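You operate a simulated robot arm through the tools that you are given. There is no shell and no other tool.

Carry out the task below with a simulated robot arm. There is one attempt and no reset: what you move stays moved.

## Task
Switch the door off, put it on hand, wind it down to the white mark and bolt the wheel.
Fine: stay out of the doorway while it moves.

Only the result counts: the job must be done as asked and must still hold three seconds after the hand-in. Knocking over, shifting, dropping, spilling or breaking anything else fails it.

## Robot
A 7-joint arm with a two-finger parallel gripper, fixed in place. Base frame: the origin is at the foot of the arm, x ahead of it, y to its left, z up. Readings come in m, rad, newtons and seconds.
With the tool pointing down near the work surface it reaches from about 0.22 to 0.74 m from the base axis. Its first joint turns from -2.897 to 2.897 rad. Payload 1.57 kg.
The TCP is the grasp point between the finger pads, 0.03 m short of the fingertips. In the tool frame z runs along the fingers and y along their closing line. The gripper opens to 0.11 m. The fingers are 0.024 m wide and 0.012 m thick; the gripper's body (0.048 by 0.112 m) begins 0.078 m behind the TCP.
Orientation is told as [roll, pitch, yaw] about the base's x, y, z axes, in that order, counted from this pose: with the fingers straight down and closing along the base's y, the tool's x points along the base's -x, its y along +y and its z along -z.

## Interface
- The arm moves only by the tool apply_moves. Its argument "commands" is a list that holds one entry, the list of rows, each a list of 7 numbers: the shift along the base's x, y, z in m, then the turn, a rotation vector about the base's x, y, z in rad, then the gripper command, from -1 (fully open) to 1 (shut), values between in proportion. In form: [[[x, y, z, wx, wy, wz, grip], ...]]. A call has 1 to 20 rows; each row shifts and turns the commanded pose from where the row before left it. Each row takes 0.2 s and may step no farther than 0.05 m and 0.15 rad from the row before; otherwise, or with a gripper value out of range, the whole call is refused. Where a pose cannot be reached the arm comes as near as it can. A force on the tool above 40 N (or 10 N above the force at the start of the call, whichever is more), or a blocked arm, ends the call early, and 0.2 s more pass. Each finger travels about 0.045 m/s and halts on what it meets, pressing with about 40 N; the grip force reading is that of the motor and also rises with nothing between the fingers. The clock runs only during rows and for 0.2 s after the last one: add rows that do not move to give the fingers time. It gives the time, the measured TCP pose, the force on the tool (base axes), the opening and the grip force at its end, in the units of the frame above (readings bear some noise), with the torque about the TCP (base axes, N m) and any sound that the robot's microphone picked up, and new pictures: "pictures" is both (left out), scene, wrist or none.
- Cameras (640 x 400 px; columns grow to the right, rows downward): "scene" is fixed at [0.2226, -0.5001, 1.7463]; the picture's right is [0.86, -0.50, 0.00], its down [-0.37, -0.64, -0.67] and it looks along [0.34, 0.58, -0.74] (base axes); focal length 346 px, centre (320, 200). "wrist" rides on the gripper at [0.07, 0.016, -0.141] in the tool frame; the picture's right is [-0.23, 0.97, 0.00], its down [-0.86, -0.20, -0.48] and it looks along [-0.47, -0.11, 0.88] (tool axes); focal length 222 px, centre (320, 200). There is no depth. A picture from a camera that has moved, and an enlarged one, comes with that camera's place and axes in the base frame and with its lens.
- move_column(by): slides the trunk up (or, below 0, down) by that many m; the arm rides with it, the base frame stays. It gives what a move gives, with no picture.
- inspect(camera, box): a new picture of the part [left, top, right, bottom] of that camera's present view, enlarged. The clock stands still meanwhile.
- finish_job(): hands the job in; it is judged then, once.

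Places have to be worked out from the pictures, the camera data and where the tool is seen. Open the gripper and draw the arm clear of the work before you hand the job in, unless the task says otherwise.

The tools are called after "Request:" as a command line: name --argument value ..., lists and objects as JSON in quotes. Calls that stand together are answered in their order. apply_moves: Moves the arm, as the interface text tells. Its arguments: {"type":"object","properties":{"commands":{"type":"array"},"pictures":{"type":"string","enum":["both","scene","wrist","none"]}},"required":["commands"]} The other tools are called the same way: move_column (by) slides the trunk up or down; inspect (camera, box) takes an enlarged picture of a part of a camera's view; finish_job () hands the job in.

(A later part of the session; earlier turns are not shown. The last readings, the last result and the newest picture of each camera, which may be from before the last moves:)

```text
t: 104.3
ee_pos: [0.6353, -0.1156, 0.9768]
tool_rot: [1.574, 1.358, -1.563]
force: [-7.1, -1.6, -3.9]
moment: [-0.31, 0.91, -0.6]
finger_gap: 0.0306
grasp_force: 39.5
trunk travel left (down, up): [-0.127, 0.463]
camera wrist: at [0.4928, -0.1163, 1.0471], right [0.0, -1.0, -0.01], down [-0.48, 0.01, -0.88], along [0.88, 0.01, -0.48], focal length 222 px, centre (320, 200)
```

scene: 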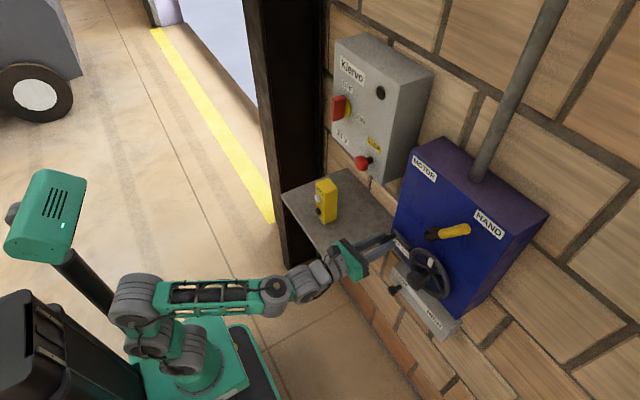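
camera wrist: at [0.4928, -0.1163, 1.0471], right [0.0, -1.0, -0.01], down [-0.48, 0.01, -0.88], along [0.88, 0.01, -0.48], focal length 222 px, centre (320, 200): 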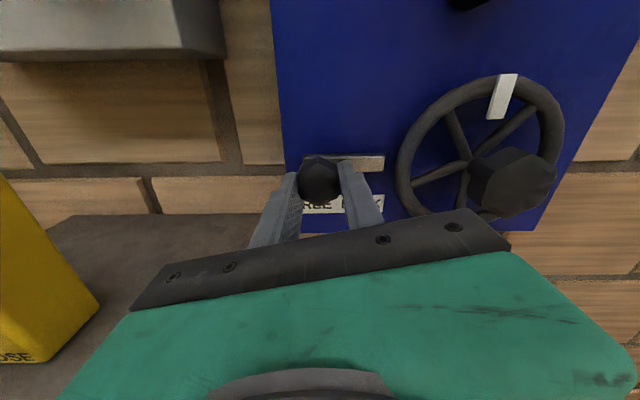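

The bolt slid 15 mm toward FREE with little force: it had been half-engaged with the wheel all along. I'll continue until it reaches its end.

Request:
apply_moves --commands '[[[0, 0.003, 0, 0, 0, 0, 1], [0, 0.003, 0, 0, 0, 0, 1], [0, 0.003, 0, 0, 0, 0, 1], [0, 0.003, 0, 0, 0, 0, 1], [0, 0.003, 0, 0, 0, 0, 1], [0, 0.003, 0, 0, 0, 0, 1], [0, 0, 0, 0, 0, 0, 1]]]'

Request:
inspect --camera "wrist" --box '[250, 60, 570, 260]'

```text
t: 105.9
ee_pos: [0.6352, -0.0964, 0.9766]
tool_rot: [1.568, 1.355, -1.572]
force: [-17.9, -0.5, -17.6]
moment: [-0.37, 0.18, -0.33]
finger_gap: 0.0307
grasp_force: 39.7
trunk travel left (down, up): [-0.127, 0.463]
camera wrist: at [0.4931, -0.0983, 1.0474], right [0.0, -1.0, -0.02], down [-0.48, 0.01, -0.88], along [0.88, 0.01, -0.48], focal length 222 px, centre (320, 200)
```

scene: 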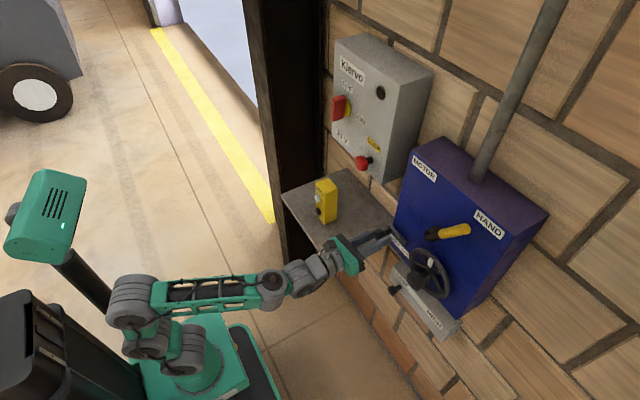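
wrist: 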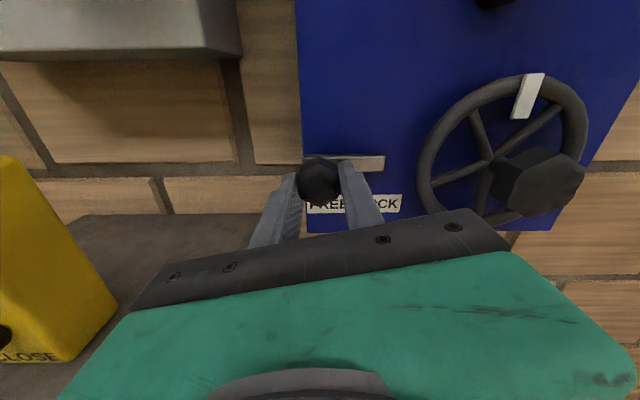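

```text
2.00 times, centred on (410, 160) of wrist
camera zoom: at [0.4931, -0.0983, 1.0474], right [0.0, -1.0, -0.02], down [-0.48, 0.01, -0.88], along [0.88, 0.01, -0.48], focal length 444 px, centre (140, 280)
```

zoom: 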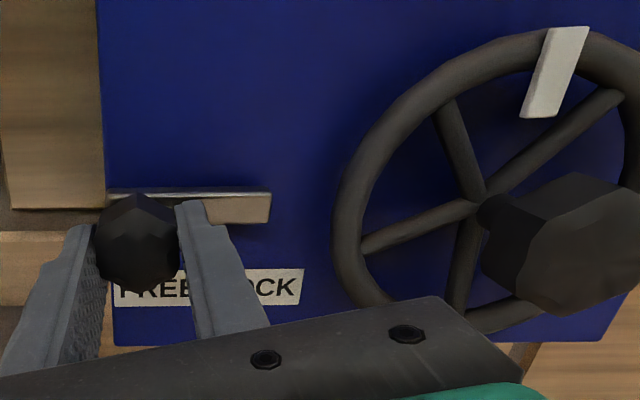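

The knob is now over FREE and the bar's end is about 30 mm clear of the rim. I'll release it and back away.

Request:
apply_moves --commands '[[[0, 0, 0, 0, 0, 0, 0.2], [0, 0, 0, 0, 0, 0, -0.1], [0, 0, 0, 0, 0, 0, -0.1], [-0.04, 0, 0, 0, 0, 0, -0.1], [-0.045, 0, 0, 0, 0, 0, -0.2], [0, -0.045, 0, 0, 0, 0, -0.2], [0, -0.045, 0, 0, 0, 0, -0.2], [0, -0.045, 0.001, 0, 0, 0, -0.2], [0, -0.018, 0.001, 0.1, 0, 0, -0.2], [0, 0, 0, 0.1, 0, 0, -0.2], [0, 0, 0, 0, 0, 0, -0.2]]]'

Request:
inspect --camera "wrist" --box '[200, 50, 420, 210]'

```text
t: 108.3
ee_pos: [0.5483, -0.2482, 0.979]
tool_rot: [1.762, 1.556, -1.374]
force: [-0.5, -0.3, 0.1]
moment: [0.0, -0.01, -0.02]
finger_gap: 0.0658
grasp_force: 0.2
trunk travel left (down, up): [-0.127, 0.463]
camera wrist: at [0.4082, -0.2648, 1.0478], right [0.0, -0.98, -0.21], down [-0.48, 0.19, -0.86], along [0.88, 0.1, -0.47], focal length 222 px, centre (320, 200)
```

scene: 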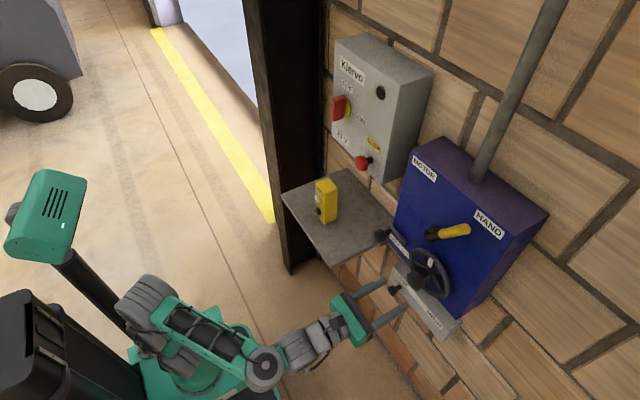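
wrist: 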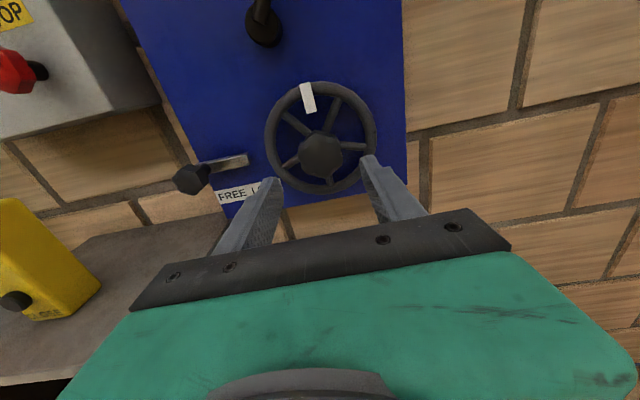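

```text
2.50 times, centred on (310, 130) of wrist
camera zoom: at [0.4082, -0.2648, 1.0478], right [0.0, -0.98, -0.21], down [-0.48, 0.19, -0.86], along [0.88, 0.1, -0.47], focal length 555 px, centre (345, 375)
```

zoom: 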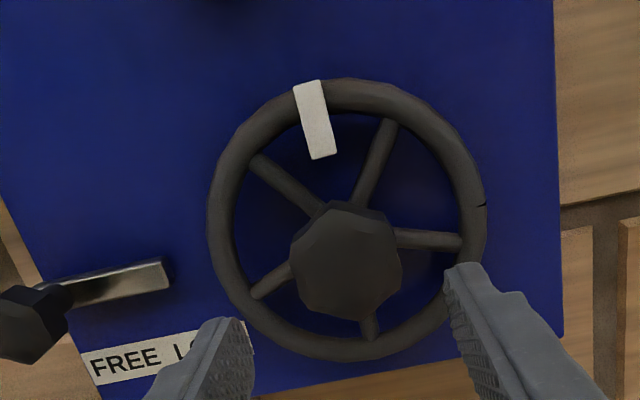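

The wheel should be free now. I'll grip the hub knob again and turn counter-clockwise about 0.8 rad.

Request:
apply_moves --commands '[[[0.03, -0.001, 0, 0, 0, 0, -0.2], [0.03, 0, 0, 0, 0, 0, -0.2], [0.032, 0, 0, 0, 0, 0, -0.2], [0, 0, 0, 0, 0, 0, 1], [0, 0, 0, 0, 0, 0, 1], [0, 0, 0, 0, 0, 0, 1], [0, 0, 0, -0.1, 0, 0, 1], [0, 0, 0, -0.1, 0, 0, 1], [0, 0, 0, -0.1, 0, 0, 1], [0, 0, 0, -0.1, 0, 0, 1], [0, 0, 0, -0.1, 0, 0, 1], [0, 0, 0, -0.1, 0, 0, 1], [0, 0, 0, -0.1, 0, 0, 1], [0, 0, 0, -0.1, 0, 0, 1]]]'

Request:
inspect --camera "scene" --box '[395, 230, 475, 310]'

```text
t: 111.3
ee_pos: [0.6434, -0.2492, 0.9808]
tool_rot: [1.573, 0.752, -1.566]
force: [19.7, 10.9, 13.7]
moment: [0.06, -1.05, 0.38]
finger_gap: 0.0455
grasp_force: 45.0
trunk travel left (down, up): [-0.127, 0.463]
camera wrist: at [0.5008, -0.2094, 1.0396], right [0.0, -0.83, 0.56], down [-0.47, -0.49, -0.73], along [0.88, -0.26, -0.4], focal length 222 px, centre (320, 200)
```

scene: 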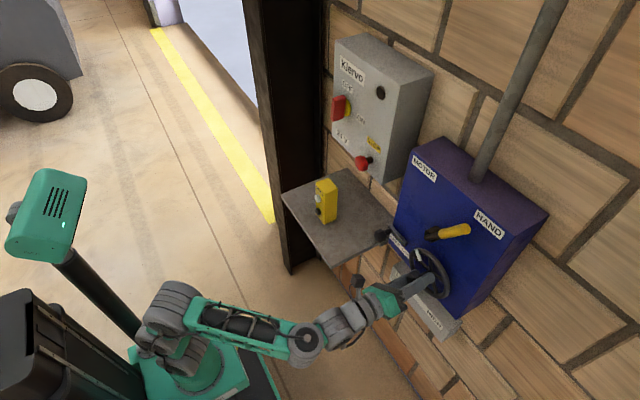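
wrist: 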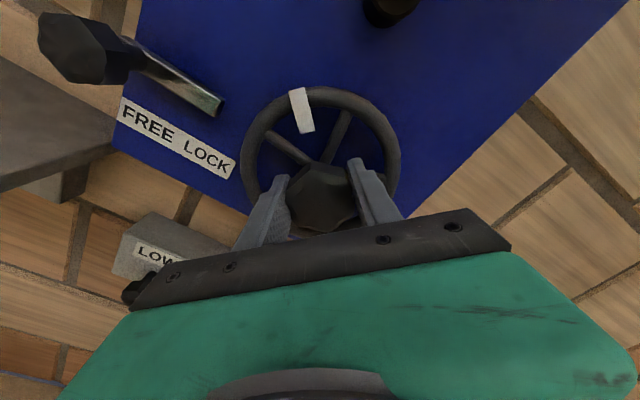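

```text
5.00 times, centred on (435, 270) of scene
camera zoom: at [0.2226, -0.5001, 1.7463], right [0.86, -0.5, 0.0], down [-0.37, -0.64, -0.67], along [0.34, 0.58, -0.74], focal length 1729 px, centre (-255, -150)
```

zoom: 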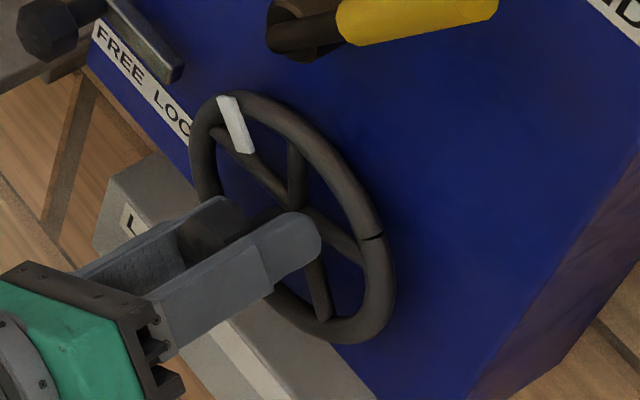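

The wheel now turns easily with the grip (tag moved by the full 0.8 rad). I'll continue this stroke another 1.1 rad counter-clockwise.

Request:
apply_moves --commands '[[[0, 0, 0, -0.1, 0, 0, 1], [0, 0, 0, -0.1, 0, 0, 1], [0, 0, 0, -0.1, 0, 0, 1], [0, 0, 0, -0.1, 0, 0, 1], [0, 0, 0, -0.1, 0, 0, 1], [0, 0, 0, -0.1, 0, 0, 1], [0, 0, 0, -0.1, 0, 0, 1], [0, 0, 0, -0.1, 0, 0, 1], [0, 0, 0, -0.1, 0, 0, 1], [0, 0, 0, -0.1, 0, 0, 1], [0, 0, 0, -0.1, 0, 0, 1]]]'

Request:
inspect --camera "scene" --box '[395, 230, 475, 310]'

```text
t: 113.7
ee_pos: [0.642, -0.2495, 0.9803]
tool_rot: [1.568, -0.347, -1.566]
force: [19.4, 13.2, 18.0]
moment: [0.03, -0.62, -0.31]
finger_gap: 0.0455
grasp_force: 44.7
trunk travel left (down, up): [-0.127, 0.463]
camera wrist: at [0.5007, -0.1779, 0.971], right [0.0, 0.12, 0.99], down [-0.47, -0.87, 0.11], along [0.88, -0.47, 0.05], focal length 222 px, centre (320, 200)
```

scene: 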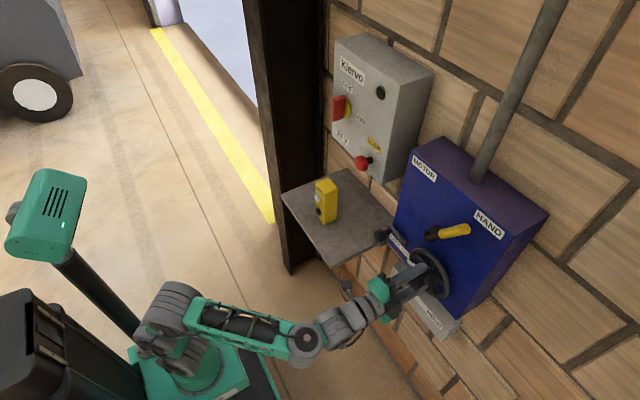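
wrist: 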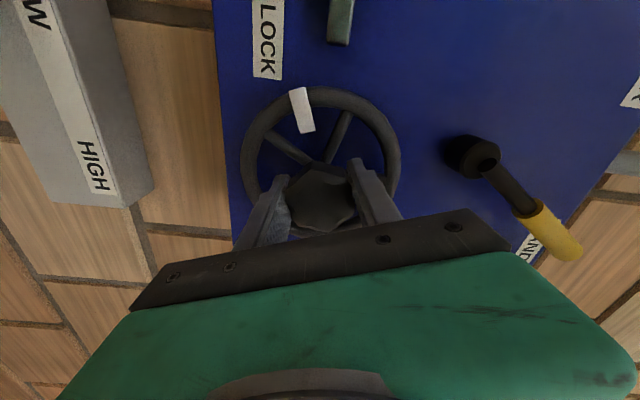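

```text
5.00 times, centred on (435, 270) of scene
camera zoom: at [0.2226, -0.5001, 1.7463], right [0.86, -0.5, 0.0], down [-0.37, -0.64, -0.67], along [0.34, 0.58, -0.74], focal length 1729 px, centre (-255, -150)
```

zoom: 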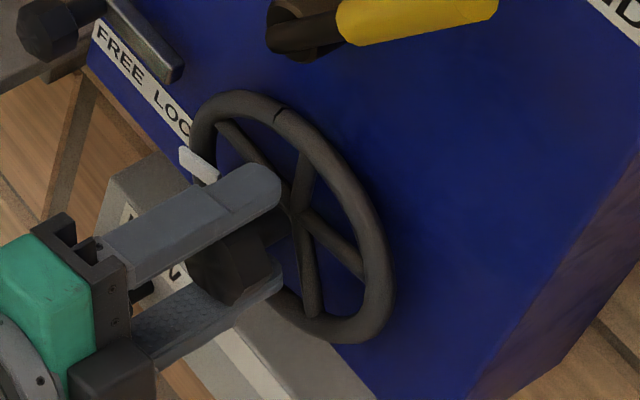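

It's following perfectly, now 1.9 rad in total. I'll finish this stroke with another 0.9 rad, then check the door.

Request:
apply_moves --commands '[[[0, 0, -0.001, -0.1, 0, 0, 1], [0, 0, 0, -0.1, 0, 0, 1], [0, 0, 0, -0.1, 0, 0, 1], [0, 0, 0, -0.1, 0, 0, 1], [0, 0, 0, -0.1, 0, 0, 1], [0, 0, 0, -0.1, 0, 0, 1], [0, 0, 0, -0.1, 0, 0, 1], [0, 0, 0, -0.1, 0, 0, 1], [0, 0, 0, -0.1, 0, 0, 1]]]'

```text
t: 115.7
ee_pos: [0.6427, -0.2494, 0.9796]
tool_rot: [1.562, -1.247, -1.564]
force: [10.8, 8.0, 16.3]
moment: [0.07, 0.54, 0.87]
finger_gap: 0.0457
grasp_force: 45.2
trunk travel left (down, up): [-0.127, 0.463]
camera wrist: at [0.5008, -0.2115, 0.9176], right [0.0, 0.85, 0.52], down [-0.48, -0.46, 0.75], along [0.88, -0.25, 0.41], focal length 222 px, centre (320, 200)
```

scene: 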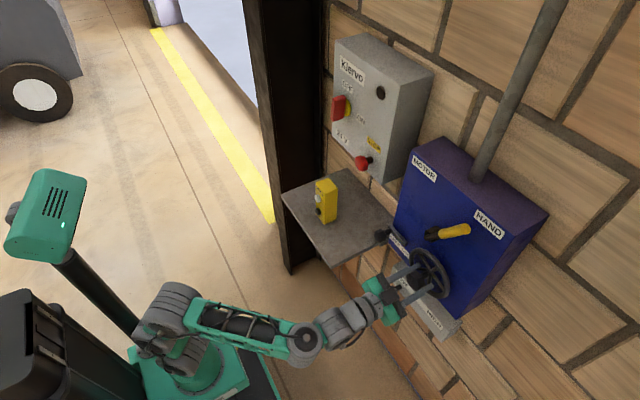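
wrist: 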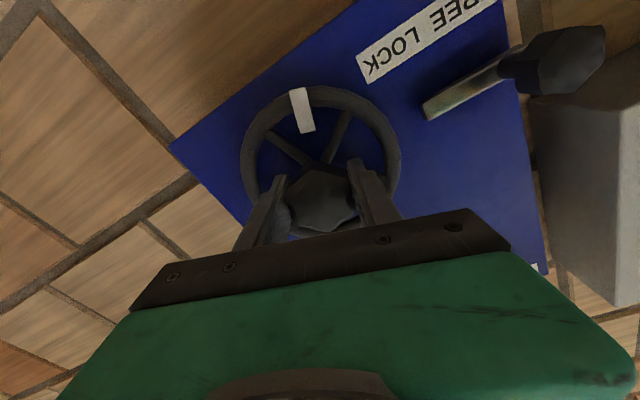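

Total turn is now 2.8 rad. I'll release, back off, and go up to the earlier viewing pose to see how far and which way the door moved.

Request:
apply_moves --commands '[[[0, 0, 0, 0, 0, 0, 0], [0, 0, 0, 0, 0, 0, -0.2], [0, 0, 0, 0, 0, 0, -0.2], [-0.03, 0, 0, 0, 0, 0, -0.2], [-0.04, 0, 0, 0, 0, 0, -0.2], [-0.04, 0, 0, -0.1, 0, 0, 0.5], [-0.04, 0, 0, -0.1, 0, 0, 1], [0, 0, 0, -0.1, 0, 0, 1]]]'

Request:
inspect --camera "scene" --box '[395, 230, 475, 310]'

```text
t: 117.5
ee_pos: [0.494, -0.2499, 0.9778]
tool_rot: [1.456, -1.546, -1.459]
force: [-0.1, -0.4, -0.4]
moment: [0.0, 0.03, 0.0]
finger_gap: 0.0
grasp_force: 0.1
trunk travel left (down, up): [-0.127, 0.463]
camera wrist: at [0.3514, -0.2307, 0.9086], right [0.0, 0.97, 0.25], down [-0.48, -0.22, 0.85], along [0.88, -0.12, 0.46], focal length 222 px, centre (320, 200)
```

scene: 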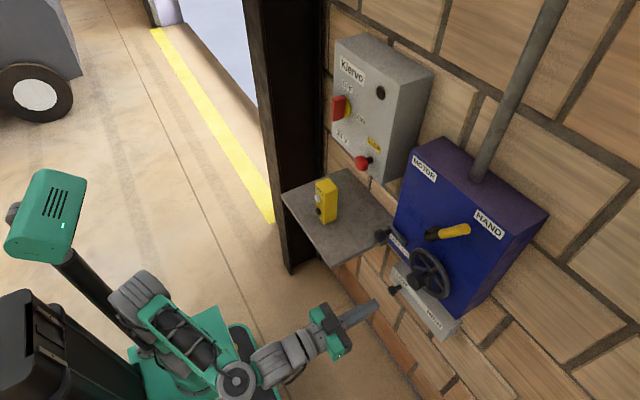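
wrist: 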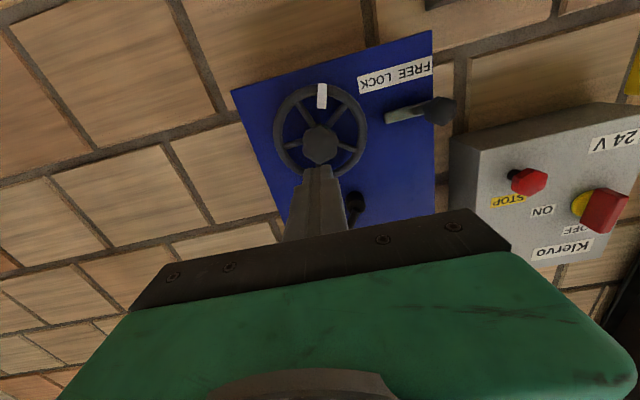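

```text
5.00 times, centred on (435, 270) of scene
camera zoom: at [0.2226, -0.5001, 1.7463], right [0.86, -0.5, 0.0], down [-0.37, -0.64, -0.67], along [0.34, 0.58, -0.74], focal length 1729 px, centre (-255, -150)
```

zoom: 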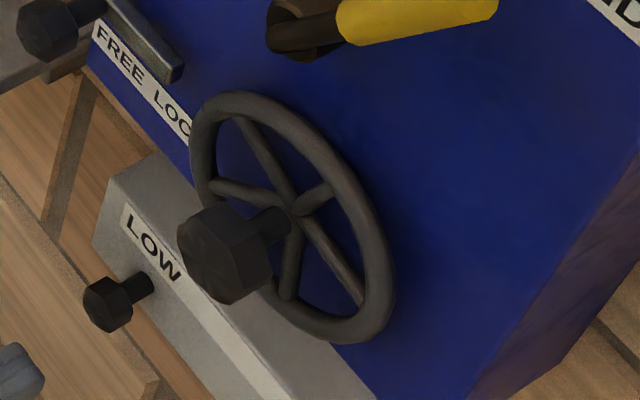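

The wheel stays put when released (tag now near the bottom). I'll raise the trunk for the look at the door.

Request:
move_column --by 0.46

Request:
inspect --camera "wrist" --box '[0, 0, 640, 400]'

```text
refused: 0.46 is not a number from -0.4 to 0.4
```

```text
1.00 times, centred on (320, 200) of wrist (not enlarged: the box is as wide or as high as the picture)
camera zoom: at [0.3514, -0.2307, 0.9086], right [0.0, 0.97, 0.25], down [-0.48, -0.22, 0.85], along [0.88, -0.12, 0.46], focal length 222 px, centre (320, 200)
```

zoom: 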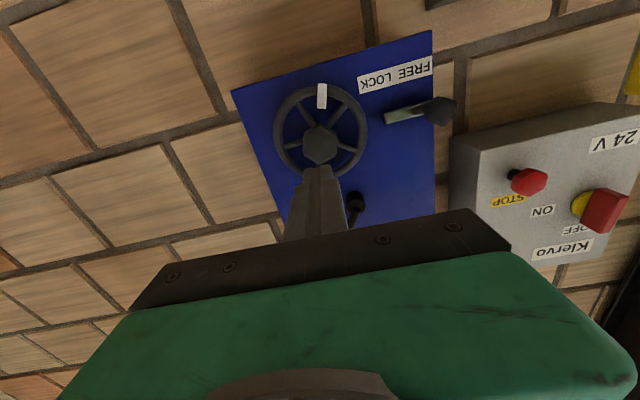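

The trunk moves at most 0.4 m per call, so I'll do 0.4.

Request:
move_column --by 0.4

```text
t: 121.3
ee_pos: [0.4937, -0.2504, 1.3785]
tool_rot: [1.461, -1.544, -1.464]
force: [-0.5, -0.5, -0.2]
moment: [0.01, 0.01, -0.01]
finger_gap: 0.0
grasp_force: 21.1
trunk travel left (down, up): [-0.527, 0.063]
```

Now I'll travel to the viewing pose left of centre, turning toward the doorway as I go.

Request:
apply_moves --commands '[[[-0.01, 0.03, 0.038, 0, 0, 0.05, 1], [-0.01, 0.03, 0.038, 0, 0, 0.05, 1], [-0.01, 0.03, 0.038, 0, 0, 0.05, 1], [-0.01, 0.035, 0.033, 0, 0, 0.05, 1], [-0.01, 0.035, 0.033, 0, 0, 0.05, 1], [-0.01, 0.035, 0.033, 0, 0, 0.05, 1], [-0.01, 0.04, 0.028, 0, 0, 0.05, 1], [-0.01, 0.04, 0.028, 0, 0, 0.05, 1], [-0.01, 0.04, 0.028, 0, 0, 0.05, 1], [-0.01, 0.04, 0.028, 0, 0, 0.05, 1], [-0.01, 0.04, 0.025, 0, 0, 0.05, 1], [-0.01, 0.04, 0.02, 0, 0, 0.05, 1], [0, 0.04, 0.01, 0, 0, 0.05, 1]]]'

Request:
inspect --camera "wrist" --box '[360, 80, 560, 280]'

```text
t: 124.1
ee_pos: [0.3801, 0.2232, 1.7497]
tool_rot: [1.354, -1.545, -0.708]
force: [0.7, -0.6, 0.7]
moment: [0.01, -0.03, 0.05]
finger_gap: 0.0
grasp_force: 21.5
out of reach, approached as far as the arm can: row 7, 12
trunk travel left (down, up): [-0.527, 0.063]
camera wrist: at [0.2551, 0.1517, 1.6815], right [-0.58, 0.77, 0.25], down [-0.24, -0.46, 0.85], along [0.78, 0.43, 0.46], focal length 222 px, centre (320, 200)
```

scene: 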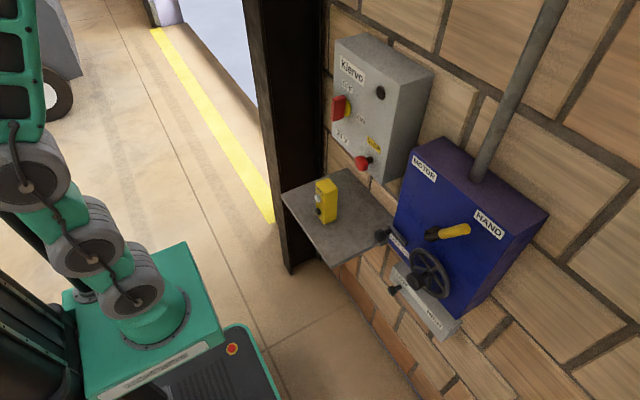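
wrist: 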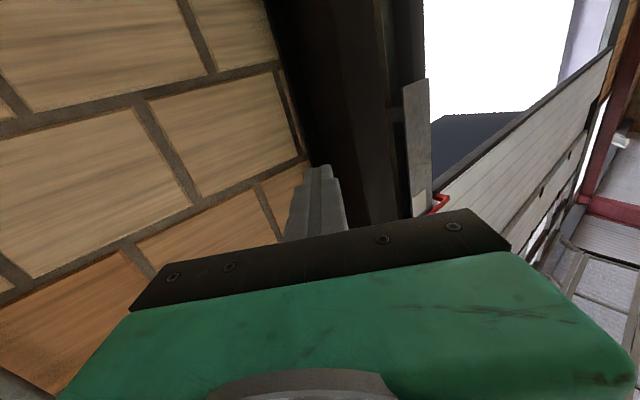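

```text
2.00 times, centred on (460, 180) of wrist
camera zoom: at [0.2551, 0.1517, 1.6815], right [-0.58, 0.77, 0.25], down [-0.24, -0.46, 0.85], along [0.78, 0.43, 0.46], focal length 444 px, centre (40, 240)
```

zoom: 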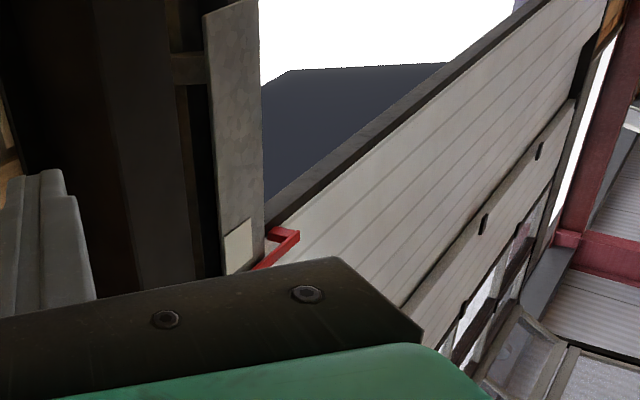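

Counter-clockwise lowers the door, and a red pointer on the door now sits right next to the white mark. The gripper hides the detail, so I'll raise the camera a little for a precise look.

Request:
move_column --by 0.06

Request:
apply_moves --commands '[[[-0.01, 0, 0.03, 0, 0, 0, 1], [-0.01, 0, 0.03, 0, 0, 0, 1], [-0.01, 0, 0.03, 0, 0, 0, 1], [0, 0, 0, 0, 0, 0, 1]]]' --pictures "wrist"

Request:
inspect --camera "wrist" --box '[380, 100, 500, 220]'

```text
t: 125.1
ee_pos: [0.3776, 0.2214, 1.8109]
tool_rot: [1.451, -1.543, -0.805]
force: [-0.4, 0.6, -0.3]
moment: [0.03, 0.01, 0.0]
finger_gap: 0.0
grasp_force: 21.3
trunk travel left (down, up): [-0.587, 0.003]
```

```text
t: 126.1
ee_pos: [0.3716, 0.2203, 1.8463]
tool_rot: [3.111, -1.5, -2.486]
force: [0.5, 0.5, -0.5]
moment: [-0.01, -0.01, 0.01]
finger_gap: 0.0
grasp_force: 21.1
out of reach, approached as far as the arm can: row 1, 2, 3
trunk travel left (down, up): [-0.587, 0.003]
camera wrist: at [0.2518, 0.1533, 1.7662], right [-0.58, 0.78, 0.23], down [-0.32, -0.48, 0.82], along [0.75, 0.41, 0.53], focal length 222 px, centre (320, 200)
```

wrist: 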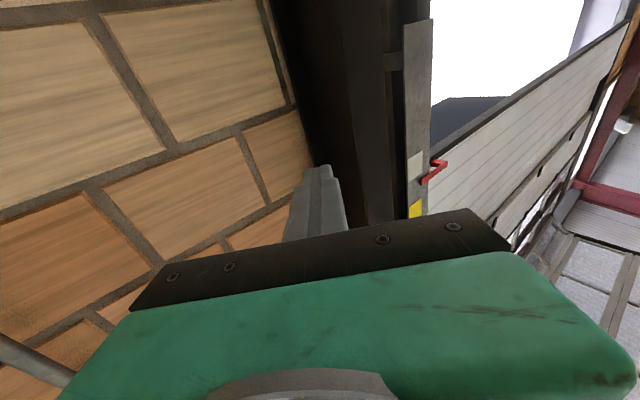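

```text
3.33 times, centred on (440, 160) of wrist
camera zoom: at [0.2518, 0.1533, 1.7662], right [-0.58, 0.78, 0.23], down [-0.32, -0.48, 0.82], along [0.75, 0.41, 0.53], focal length 740 px, centre (-80, 333)
```

zoom: 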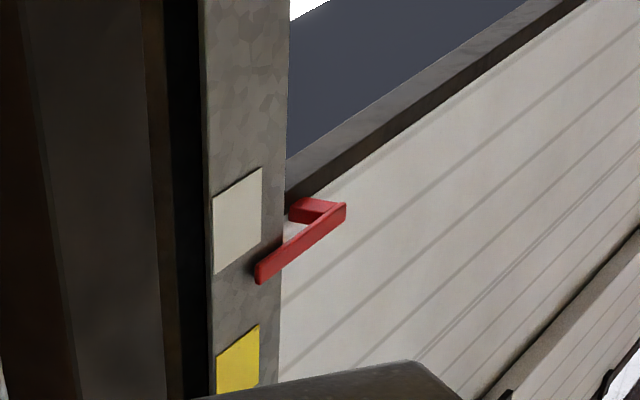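

This is a precise view: the pointer tip (z≈2.18) sits above the white mark, whose centre is z≈2.122, and the door fell about 0.33 m for 2.8 rad. It needs roughly 0.06 m more, about 0.52 rad counter-clockwise. I'll go back to the wheel.

Request:
apply_moves --commands '[[[0.0085, -0.0336, -0.033, 0, 0, -0.046, 1], [0.0085, -0.0336, -0.033, 0, 0, -0.046, 1], [0.0085, -0.0336, -0.033, 0, 0, -0.046, 1], [0.0085, -0.0336, -0.033, 0, 0, -0.046, 1], [0.0085, -0.0336, -0.033, 0, 0, -0.046, 1], [0.0085, -0.0336, -0.033, 0, 0, -0.046, 1], [0.0085, -0.0336, -0.033, 0, 0, -0.046, 1], [0.0085, -0.0336, -0.033, 0, 0, -0.046, 1], [0.0085, -0.0336, -0.033, 0, 0, -0.046, 1], [0.0085, -0.0336, -0.033, 0, 0, -0.046, 1], [0.0085, -0.0336, -0.033, 0, 0, -0.046, 1], [0.0085, -0.0336, -0.033, 0, 0, -0.046, 1], [0.0085, -0.0336, -0.033, 0, 0, -0.046, 1], [0.0085, -0.0336, -0.033, 0, 0, -0.046, 1]]]'

```text
t: 129.1
ee_pos: [0.4909, -0.2545, 1.3785]
tool_rot: [3.118, -1.501, -3.14]
force: [-0.8, -0.3, -0.1]
moment: [-0.03, -0.01, -0.01]
finger_gap: 0.0001
grasp_force: 21.3
trunk travel left (down, up): [-0.587, 0.003]
camera wrist: at [0.3551, -0.235, 1.299], right [0.0, 0.97, 0.23], down [-0.54, -0.19, 0.82], along [0.84, -0.13, 0.53], focal length 222 px, centre (320, 200)
```

scene: 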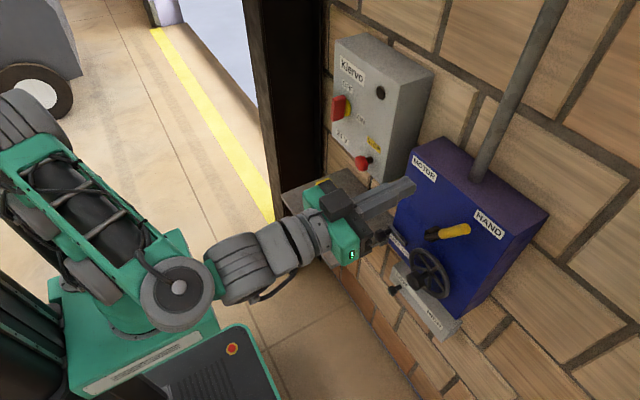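
wrist: 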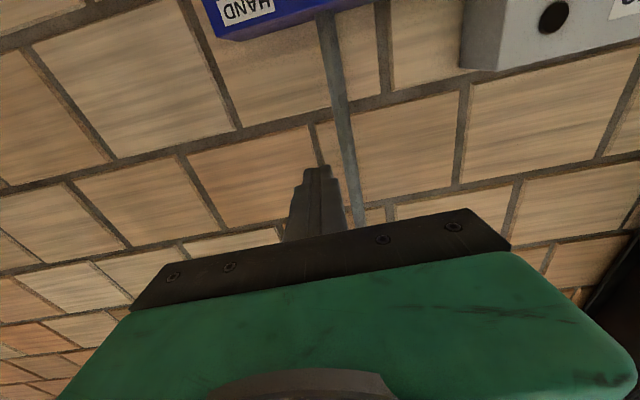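

Back in front of the box. I'll correct the slight upward pitch, roll about 1.25 rad to leave room for the turn, and open the fingers.

Request:
apply_moves --commands '[[[0, 0, 0, 0, 0.072, 0.023, 0.5], [0, 0, 0, 0.14, 0, 0, -0.2], [0, 0, 0, 0.14, 0, 0, -0.2], [0, 0, 0, 0.14, 0, 0, -0.2], [0, 0, 0, 0.14, 0, 0, -0.2], [0, 0, 0, 0.14, 0, 0, -0.2], [0, 0, 0, 0.14, 0, 0, -0.2], [0, 0, 0, 0.14, 0, 0, -0.2], [0, 0, 0, 0.14, 0, 0, -0.2], [0, 0, 0, 0.14, 0, 0, -0.2]]]' --pictures "none"

```text
t: 131.3
ee_pos: [0.4904, -0.2524, 1.3811]
tool_rot: [1.575, -0.307, -1.569]
force: [-1.3, 0.3, -0.8]
moment: [0.02, 0.01, 0.02]
finger_gap: 0.066
grasp_force: 0.0
trunk travel left (down, up): [-0.587, 0.003]
```

The tool is square at the wanted roll; lowering the trunk 0.4 m now brings it to hub height.

Request:
move_column --by -0.4

Request:
inspect --camera "wrist" --box '[0, 0, 640, 400]'

```text
t: 135.1
ee_pos: [0.4923, -0.2526, 0.9811]
tool_rot: [1.575, -0.309, -1.568]
force: [0.5, 0.0, -0.3]
moment: [0.02, -0.02, 0.01]
finger_gap: 0.0659
grasp_force: 0.0
trunk travel left (down, up): [-0.187, 0.403]
```

```text
1.00 times, centred on (320, 200) of wrist (not enlarged: the box is as wide or as high as the picture)
camera zoom: at [0.3495, -0.1817, 0.9744], right [0.0, 0.08, 1.0], down [-0.47, -0.88, 0.07], along [0.88, -0.47, 0.04], focal length 222 px, centre (320, 200)
```

zoom: 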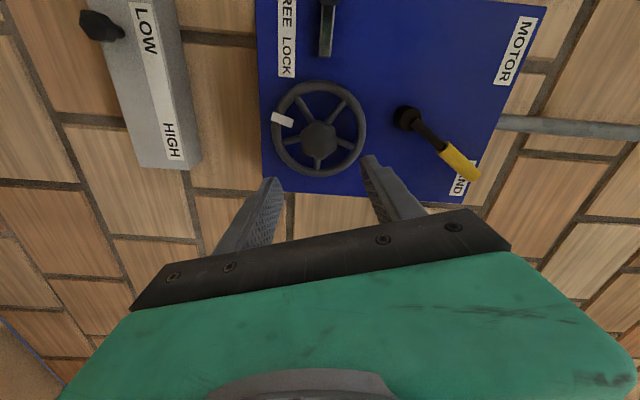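

The wheel's tag is where I left it. I'll move in, grip the knob, and turn counter-clockwise 0.52 rad.

Request:
apply_moves --commands '[[[0.035, 0.003, -0.001, 0, 0, 0, -0.2], [0.035, 0, 0, 0, 0, 0, -0.2], [0.035, 0, 0, 0, 0, 0, -0.2], [0.03, 0, 0, 0, 0, 0, -0.2], [0.013, 0, 0, 0, 0, 0, -0.2], [0, 0, 0, 0, 0, 0, 1], [0, 0, 0, 0, 0, 0, 1], [0, 0, 0, 0, 0, 0, 1], [0, 0, 0, 0, 0, 0, 1]]]'

Request:
inspect --camera "wrist" --box '[220, 60, 420, 240]'

```text
t: 137.1
ee_pos: [0.6391, -0.2506, 0.9812]
tool_rot: [1.572, -0.308, -1.567]
force: [-1.7, -0.1, -11.1]
moment: [0.03, 0.1, -0.46]
finger_gap: 0.0458
grasp_force: 39.7
trunk travel left (down, up): [-0.187, 0.403]
camera wrist: at [0.4974, -0.1799, 0.9742], right [0.0, 0.08, 1.0], down [-0.48, -0.88, 0.07], along [0.88, -0.47, 0.04], focal length 222 px, centre (320, 200)
```

scene: 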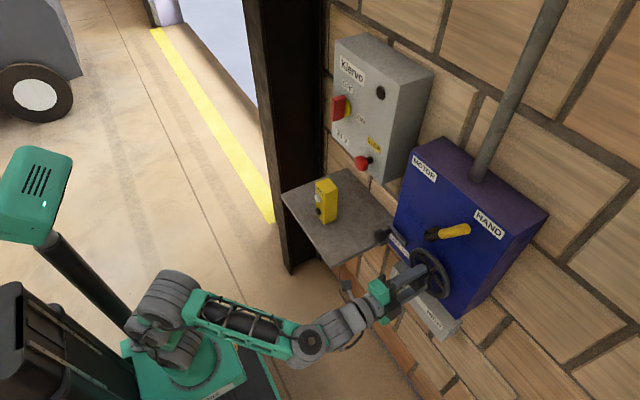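
wrist: 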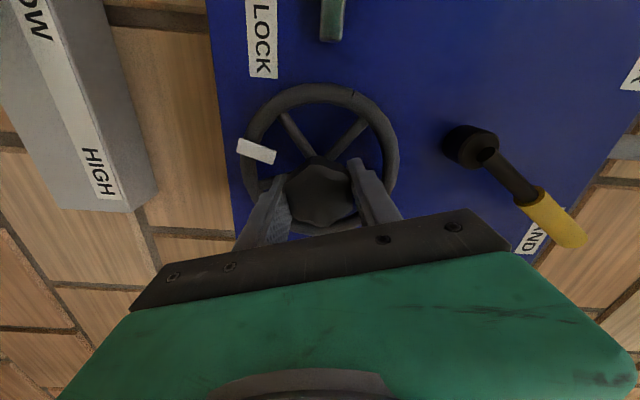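

```text
2.22 times, centred on (320, 150) of wrist
camera zoom: at [0.4974, -0.1799, 0.9742], right [0.0, 0.08, 1.0], down [-0.48, -0.88, 0.07], along [0.88, -0.47, 0.04], focal length 494 px, centre (320, 311)
```

zoom: 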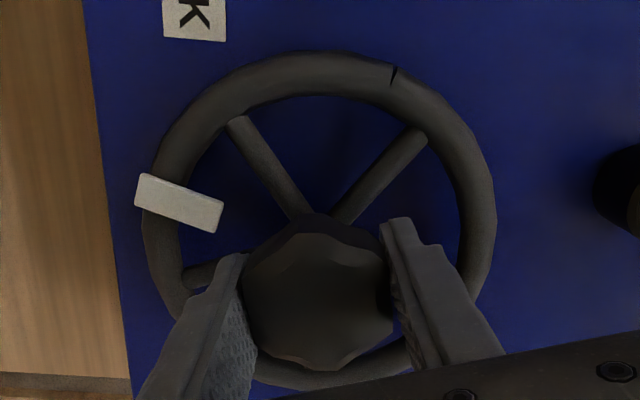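

Gripped, with the tag unchanged. Turning counter-clockwise 0.52 rad in small steps.

Request:
apply_moves --commands '[[[0, 0, 0, -0.065, 0, 0, 1], [0, 0, 0, -0.065, 0, 0, 1], [0, 0, 0, -0.065, 0, 0, 1], [0, 0, 0, -0.065, 0, 0, 1], [0, 0, 0, -0.065, 0, 0, 1], [0, 0, 0, -0.065, 0, 0, 1], [0, 0, 0, -0.065, 0, 0, 1], [0, 0, 0, -0.065, 0, 0, 1], [0, 0, 0, 0, 0, 0, 1]]]'

Request:
inspect --camera "wrist" --box '[220, 60, 420, 240]'

```text
t: 139.1
ee_pos: [0.6388, -0.2511, 0.9805]
tool_rot: [1.575, -0.829, -1.568]
force: [-17.3, -1.5, -8.6]
moment: [-0.06, 0.55, -0.4]
finger_gap: 0.0455
grasp_force: 44.6
trunk travel left (down, up): [-0.187, 0.403]
camera wrist: at [0.4976, -0.192, 0.9395], right [0.0, 0.57, 0.82], down [-0.48, -0.73, 0.5], along [0.88, -0.39, 0.27], focal length 222 px, centre (320, 200)
```

scene: 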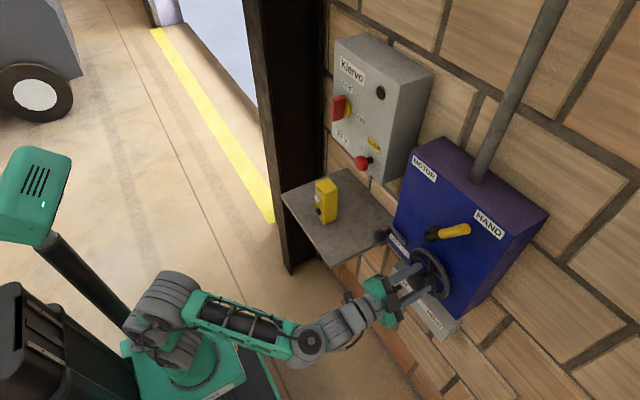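
wrist: 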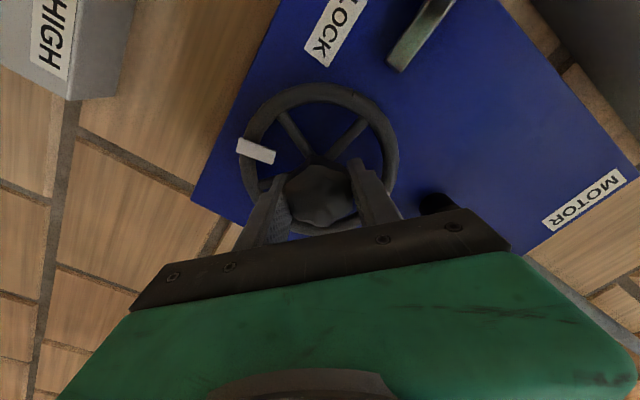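

```text
2.22 times, centred on (320, 150) of wrist
camera zoom: at [0.4976, -0.192, 0.9395], right [0.0, 0.57, 0.82], down [-0.48, -0.73, 0.5], along [0.88, -0.39, 0.27], focal length 494 px, centre (320, 311)
```

zoom: 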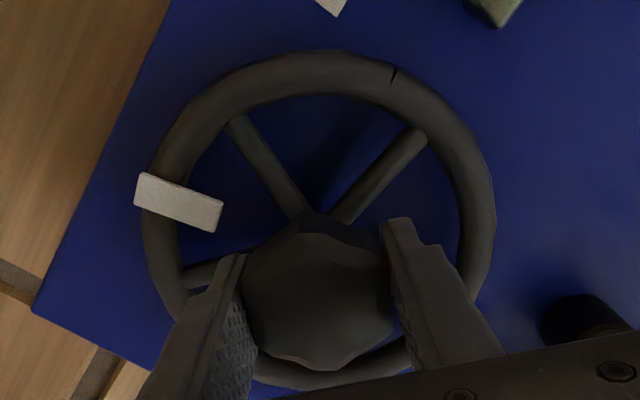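

The wheel followed exactly (0.52 rad). I'll release and return to the viewing pose to check the pointer.

Request:
apply_moves --commands '[[[0, 0, 0, 0, 0, 0, 0], [0, 0, 0, 0, 0, 0, -0.2], [0, 0, 0, 0, 0, 0, -0.2], [-0.03, 0, 0, 0, 0, 0, -0.2], [-0.04, 0, 0, 0, 0, 0, -0.2], [-0.04, 0, 0, -0.12, 0, 0, 0.5], [-0.04, 0, 0, -0.12, 0, 0, 1], [0, 0, 0, -0.12, 0, 0, 1], [0, 0, 0, -0.12, 0, 0, 1], [0, 0, 0, -0.12, 0, 0, 1], [0, 0, 0, -0.12, 0, 0, 1]]]' --pictures "wrist"

```text
t: 141.5
ee_pos: [0.4895, -0.2512, 0.9807]
tool_rot: [1.403, -1.549, -1.4]
force: [0.4, 0.1, 0.2]
moment: [-0.01, -0.02, 0.04]
finger_gap: 0.0
grasp_force: 21.1
trunk travel left (down, up): [-0.187, 0.403]
camera wrist: at [0.3479, -0.2333, 0.9109], right [0.0, 0.97, 0.25], down [-0.47, -0.22, 0.85], along [0.88, -0.11, 0.46], focal length 222 px, centre (320, 200)
```

wrist: 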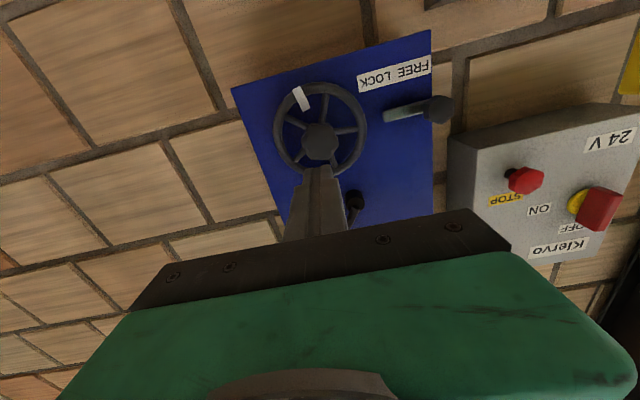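

Released and clear. Raising the trunk for the check.

Request:
move_column --by 0.4

```text
t: 145.3
ee_pos: [0.4891, -0.2511, 1.3796]
tool_rot: [1.433, -1.551, -1.426]
force: [-0.6, 0.6, 0.0]
moment: [0.05, -0.01, 0.0]
finger_gap: 0.0
grasp_force: 21.3
trunk travel left (down, up): [-0.587, 0.003]
```

Now moving to the same viewing pose as before.

Request:
apply_moves --commands '[[[-0.0085, 0.0336, 0.033, 0, -0.005, 0.046, 1], [-0.0085, 0.0336, 0.033, 0, -0.005, 0.046, 1], [-0.0085, 0.0336, 0.033, 0, -0.005, 0.046, 1], [-0.0085, 0.0336, 0.033, 0, -0.005, 0.046, 1], [-0.0085, 0.0336, 0.033, 0, -0.005, 0.046, 1], [-0.0085, 0.0336, 0.033, 0, -0.005, 0.046, 1], [-0.0085, 0.0336, 0.033, 0, -0.005, 0.046, 1], [-0.0085, 0.0336, 0.033, 0, -0.005, 0.046, 1], [-0.0085, 0.0336, 0.033, 0, -0.005, 0.046, 1], [-0.0085, 0.0336, 0.033, 0, -0.005, 0.046, 1], [-0.0085, 0.0336, 0.033, 0, -0.005, 0.046, 1], [-0.0085, 0.0336, 0.033, 0, -0.005, 0.046, 1], [-0.0085, 0.0336, 0.033, 0, -0.005, 0.046, 1], [-0.0085, 0.0336, 0.033, 0, 0, 0.046, 1], [0, 0, 0, 0, 0, 0, 1]]]' --pictures "wrist"

Request:
inspect --camera "wrist" --box '[380, 100, 500, 220]'

```text
t: 148.6
ee_pos: [0.3743, 0.2096, 1.8302]
tool_rot: [3.097, -1.513, -2.459]
force: [0.4, 0.5, -1.1]
moment: [0.03, -0.02, 0.01]
finger_gap: 0.0
grasp_force: 21.8
out of reach, approached as far as the arm can: row 14
trunk travel left (down, up): [-0.587, 0.003]
camera wrist: at [0.254, 0.1409, 1.7522], right [-0.59, 0.77, 0.23], down [-0.3, -0.48, 0.82], along [0.75, 0.42, 0.52], focal length 222 px, centre (320, 200)
```

wrist: 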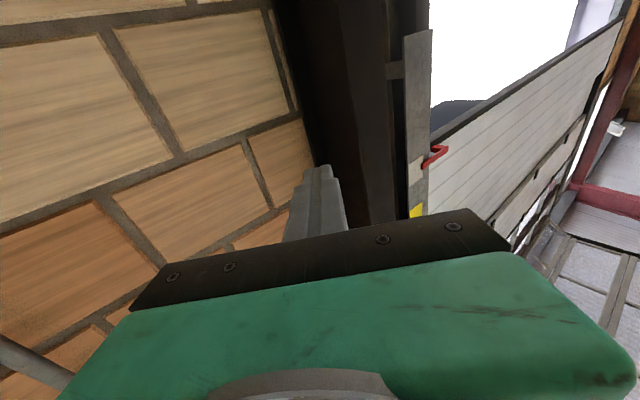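

```text
3.33 times, centred on (440, 160) of wrist
camera zoom: at [0.254, 0.1409, 1.7522], right [-0.59, 0.77, 0.23], down [-0.3, -0.48, 0.82], along [0.75, 0.42, 0.52], focal length 740 px, centre (-80, 333)
```

zoom: 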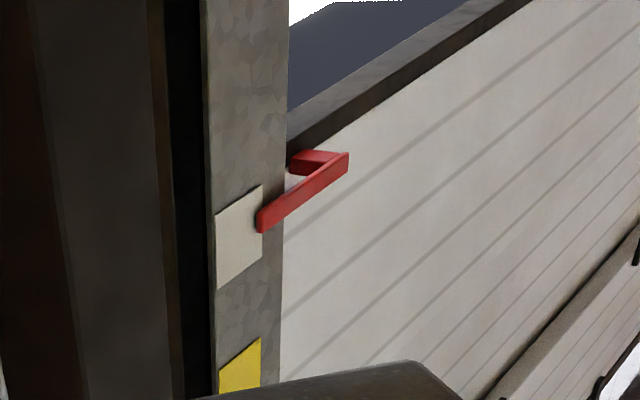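

In this view the pointer tip lines up with the white mark, but the camera looks up from below and the pointer stands a little in front of the board, so parallax matters. I'll move the camera back about 0.15 m for a second sight line to pin that down.

Request:
apply_moves --commands '[[[-0.03, 0, 0, 0, 0, 0, 1], [-0.03, 0, 0, 0, 0, 0, 1], [-0.03, 0, 0, 0, 0, 0, 1], [-0.03, 0, 0, 0, 0, 0, 1], [-0.03, 0, 0, 0, 0, 0, 1]]]' --pictures "wrist"

Request:
inspect --camera "wrist" --box '[340, 80, 460, 200]'

```text
t: 149.8
ee_pos: [0.2413, 0.2102, 1.8147]
tool_rot: [3.099, -1.514, -2.446]
force: [0.8, 0.2, 0.4]
moment: [0.03, -0.05, -0.02]
finger_gap: 0.0001
grasp_force: 21.2
out of reach, approached as far as the arm can: row 2, 3
trunk travel left (down, up): [-0.587, 0.003]
camera wrist: at [0.1213, 0.1402, 1.7359], right [-0.6, 0.77, 0.23], down [-0.3, -0.48, 0.83], along [0.74, 0.43, 0.51], focal length 222 px, centre (320, 200)
```

wrist: 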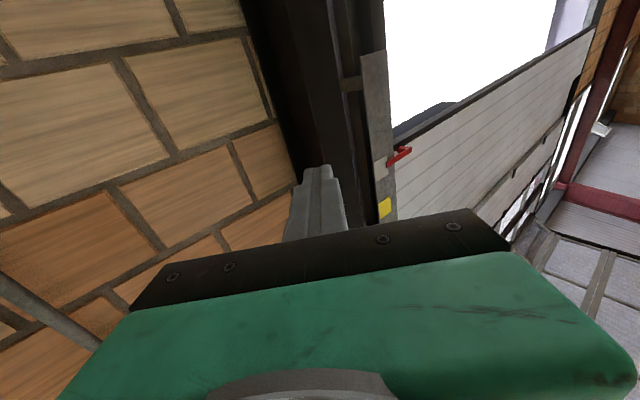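

```text
3.33 times, centred on (400, 140) of wrist
camera zoom: at [0.1213, 0.1402, 1.7359], right [-0.6, 0.77, 0.23], down [-0.3, -0.48, 0.83], along [0.74, 0.43, 0.51], focal length 740 px, centre (53, 400)
```

zoom: 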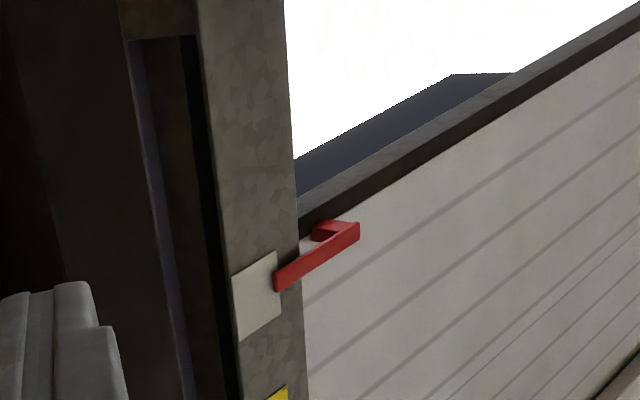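

From here the tip appears slightly low on the mark. I'll zoom tighter for exact pixel positions.

Request:
inspect --camera "wrist" --box '[372, 136, 422, 186]'

```text
8.00 times, centred on (397, 161) of wrist
camera zoom: at [0.1213, 0.1402, 1.7359], right [-0.6, 0.77, 0.23], down [-0.3, -0.48, 0.83], along [0.74, 0.43, 0.51], focal length 1777 px, centre (-296, 512)
```

zoom: 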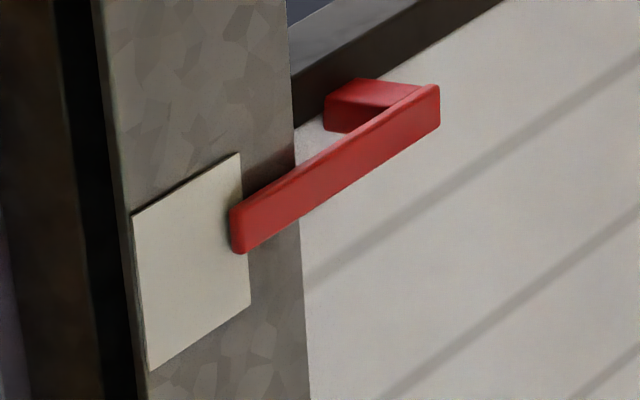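

At high zoom the pointer's face is within 5 px of the mark's centre over a 157 px tall mark, and both sight lines agree: it's on the white mark, about 1 cm low at most. I'll go back, give the wheel a small 0.08 rad clockwise trim, then bolt it.

Request:
apply_moves --commands '[[[0.03, -0.02, -0.01, 0, 0, 0, 1], [0.03, -0.02, -0.02, 0, 0, -0.03, 1], [0.03, -0.03, -0.02, 0, 0, -0.046, 1], [0.03, -0.03, -0.02, 0, 0, -0.046, 1], [0.03, -0.03, -0.02, 0, 0, -0.046, 1], [0.0118, -0.0336, -0.033, 0, 0, -0.046, 1], [0.0118, -0.0336, -0.033, 0, 0, -0.046, 1], [0.0118, -0.0336, -0.033, 0, 0, -0.046, 1], [0.0118, -0.0336, -0.033, 0, 0, -0.046, 1], [0.0118, -0.0336, -0.033, 0, 0, -0.046, 1], [0.0118, -0.0336, -0.033, 0, 0, -0.046, 1], [0.0118, -0.0336, -0.033, 0, 0, -0.046, 1], [0.0118, -0.0336, -0.033, 0, 0, -0.046, 1], [0, -0.0336, -0.033, 0, 0, -0.046, 1], [0, -0.02, -0.033, 0, 0, -0.046, 1], [0, 0, -0.033, 0, 0, -0.03, 1]]]'

```text
t: 153.2
ee_pos: [0.3652, -0.1369, 1.4543]
tool_rot: [3.104, -1.515, -3.114]
force: [0.0, -0.1, 0.3]
moment: [0.03, -0.02, 0.02]
finger_gap: 0.0
grasp_force: 21.3
out of reach, approached as far as the arm can: row 5, 7, 8, 9, 10, 11, 12, 13, 14, 15, 16
trunk travel left (down, up): [-0.587, 0.003]
camera wrist: at [0.2265, -0.1184, 1.3762], right [0.0, 0.97, 0.23], down [-0.53, -0.2, 0.83], along [0.85, -0.12, 0.51], focal length 222 px, centre (320, 200)
```

scene: 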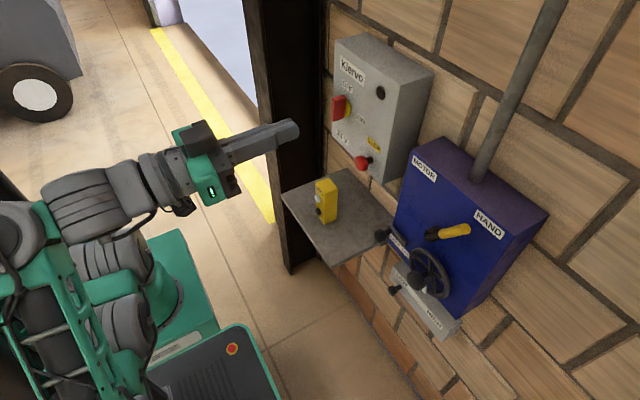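
wrist: 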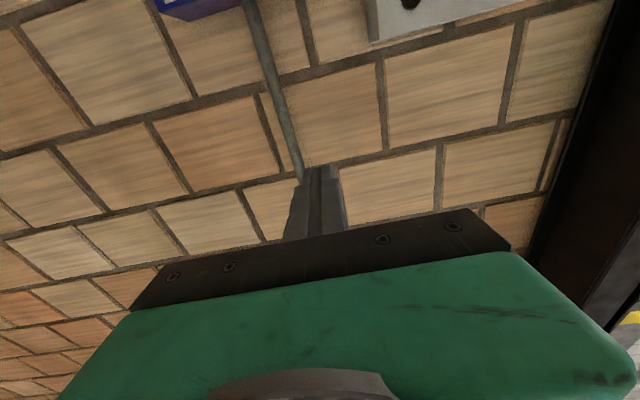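

Part of the way was limited by reach; I'll continue to the spot in front of the box at x about 0.49.

Request:
apply_moves --commands '[[[0.03, -0.02, -0.01, 0, 0.02, 0.01, 1], [0.03, -0.025, -0.01, 0, 0.03, 0, 1], [0.03, -0.03, -0.01, 0, 0, 0, 1], [0.02, -0.03, -0.02, 0, 0, 0, 1], [0.015, -0.008, -0.022, 0, 0, 0, 1], [0, 0, 0, 0.14, 0, 0, 0.5], [0, 0, 0, 0.14, 0, 0, -0.2], [0, 0, 0, 0.14, 0, 0, -0.2], [0, 0, 0, 0.14, 0, 0, -0.2], [0, 0, 0, 0.14, 0, 0, -0.2], [0, 0, 0, 0.14, 0, 0, -0.2], [0, 0, 0, 0.14, 0, 0, -0.2], [0, 0, 0, 0.14, 0, 0, -0.2], [0, 0, 0, 0.14, 0, 0, -0.2], [0, 0, 0, 0.14, 0, 0, -0.2], [0, 0, 0, 0.14, 0, 0, -0.2], [0, 0, 0, 0.14, 0, 0, -0.2]]]' --pictures "wrist"

```text
t: 156.8
ee_pos: [0.358, -0.1394, 1.4416]
tool_rot: [1.571, 0.115, -1.582]
force: [-0.6, 0.3, -0.3]
moment: [-0.01, -0.01, 0.02]
finger_gap: 0.0661
grasp_force: 0.0
out of reach, approached as far as the arm can: row 1, 2, 3, 4, 5
trunk travel left (down, up): [-0.587, 0.003]
camera wrist: at [0.2172, -0.07, 1.4659], right [0.0, -0.34, 0.94], down [-0.49, -0.82, -0.3], along [0.87, -0.46, -0.16], focal length 222 px, centre (320, 200)
```

wrist: 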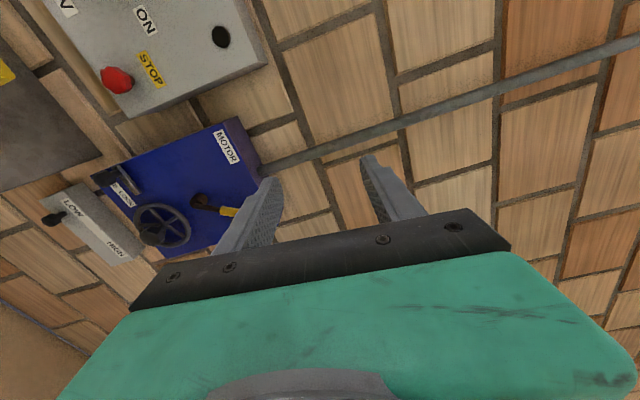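

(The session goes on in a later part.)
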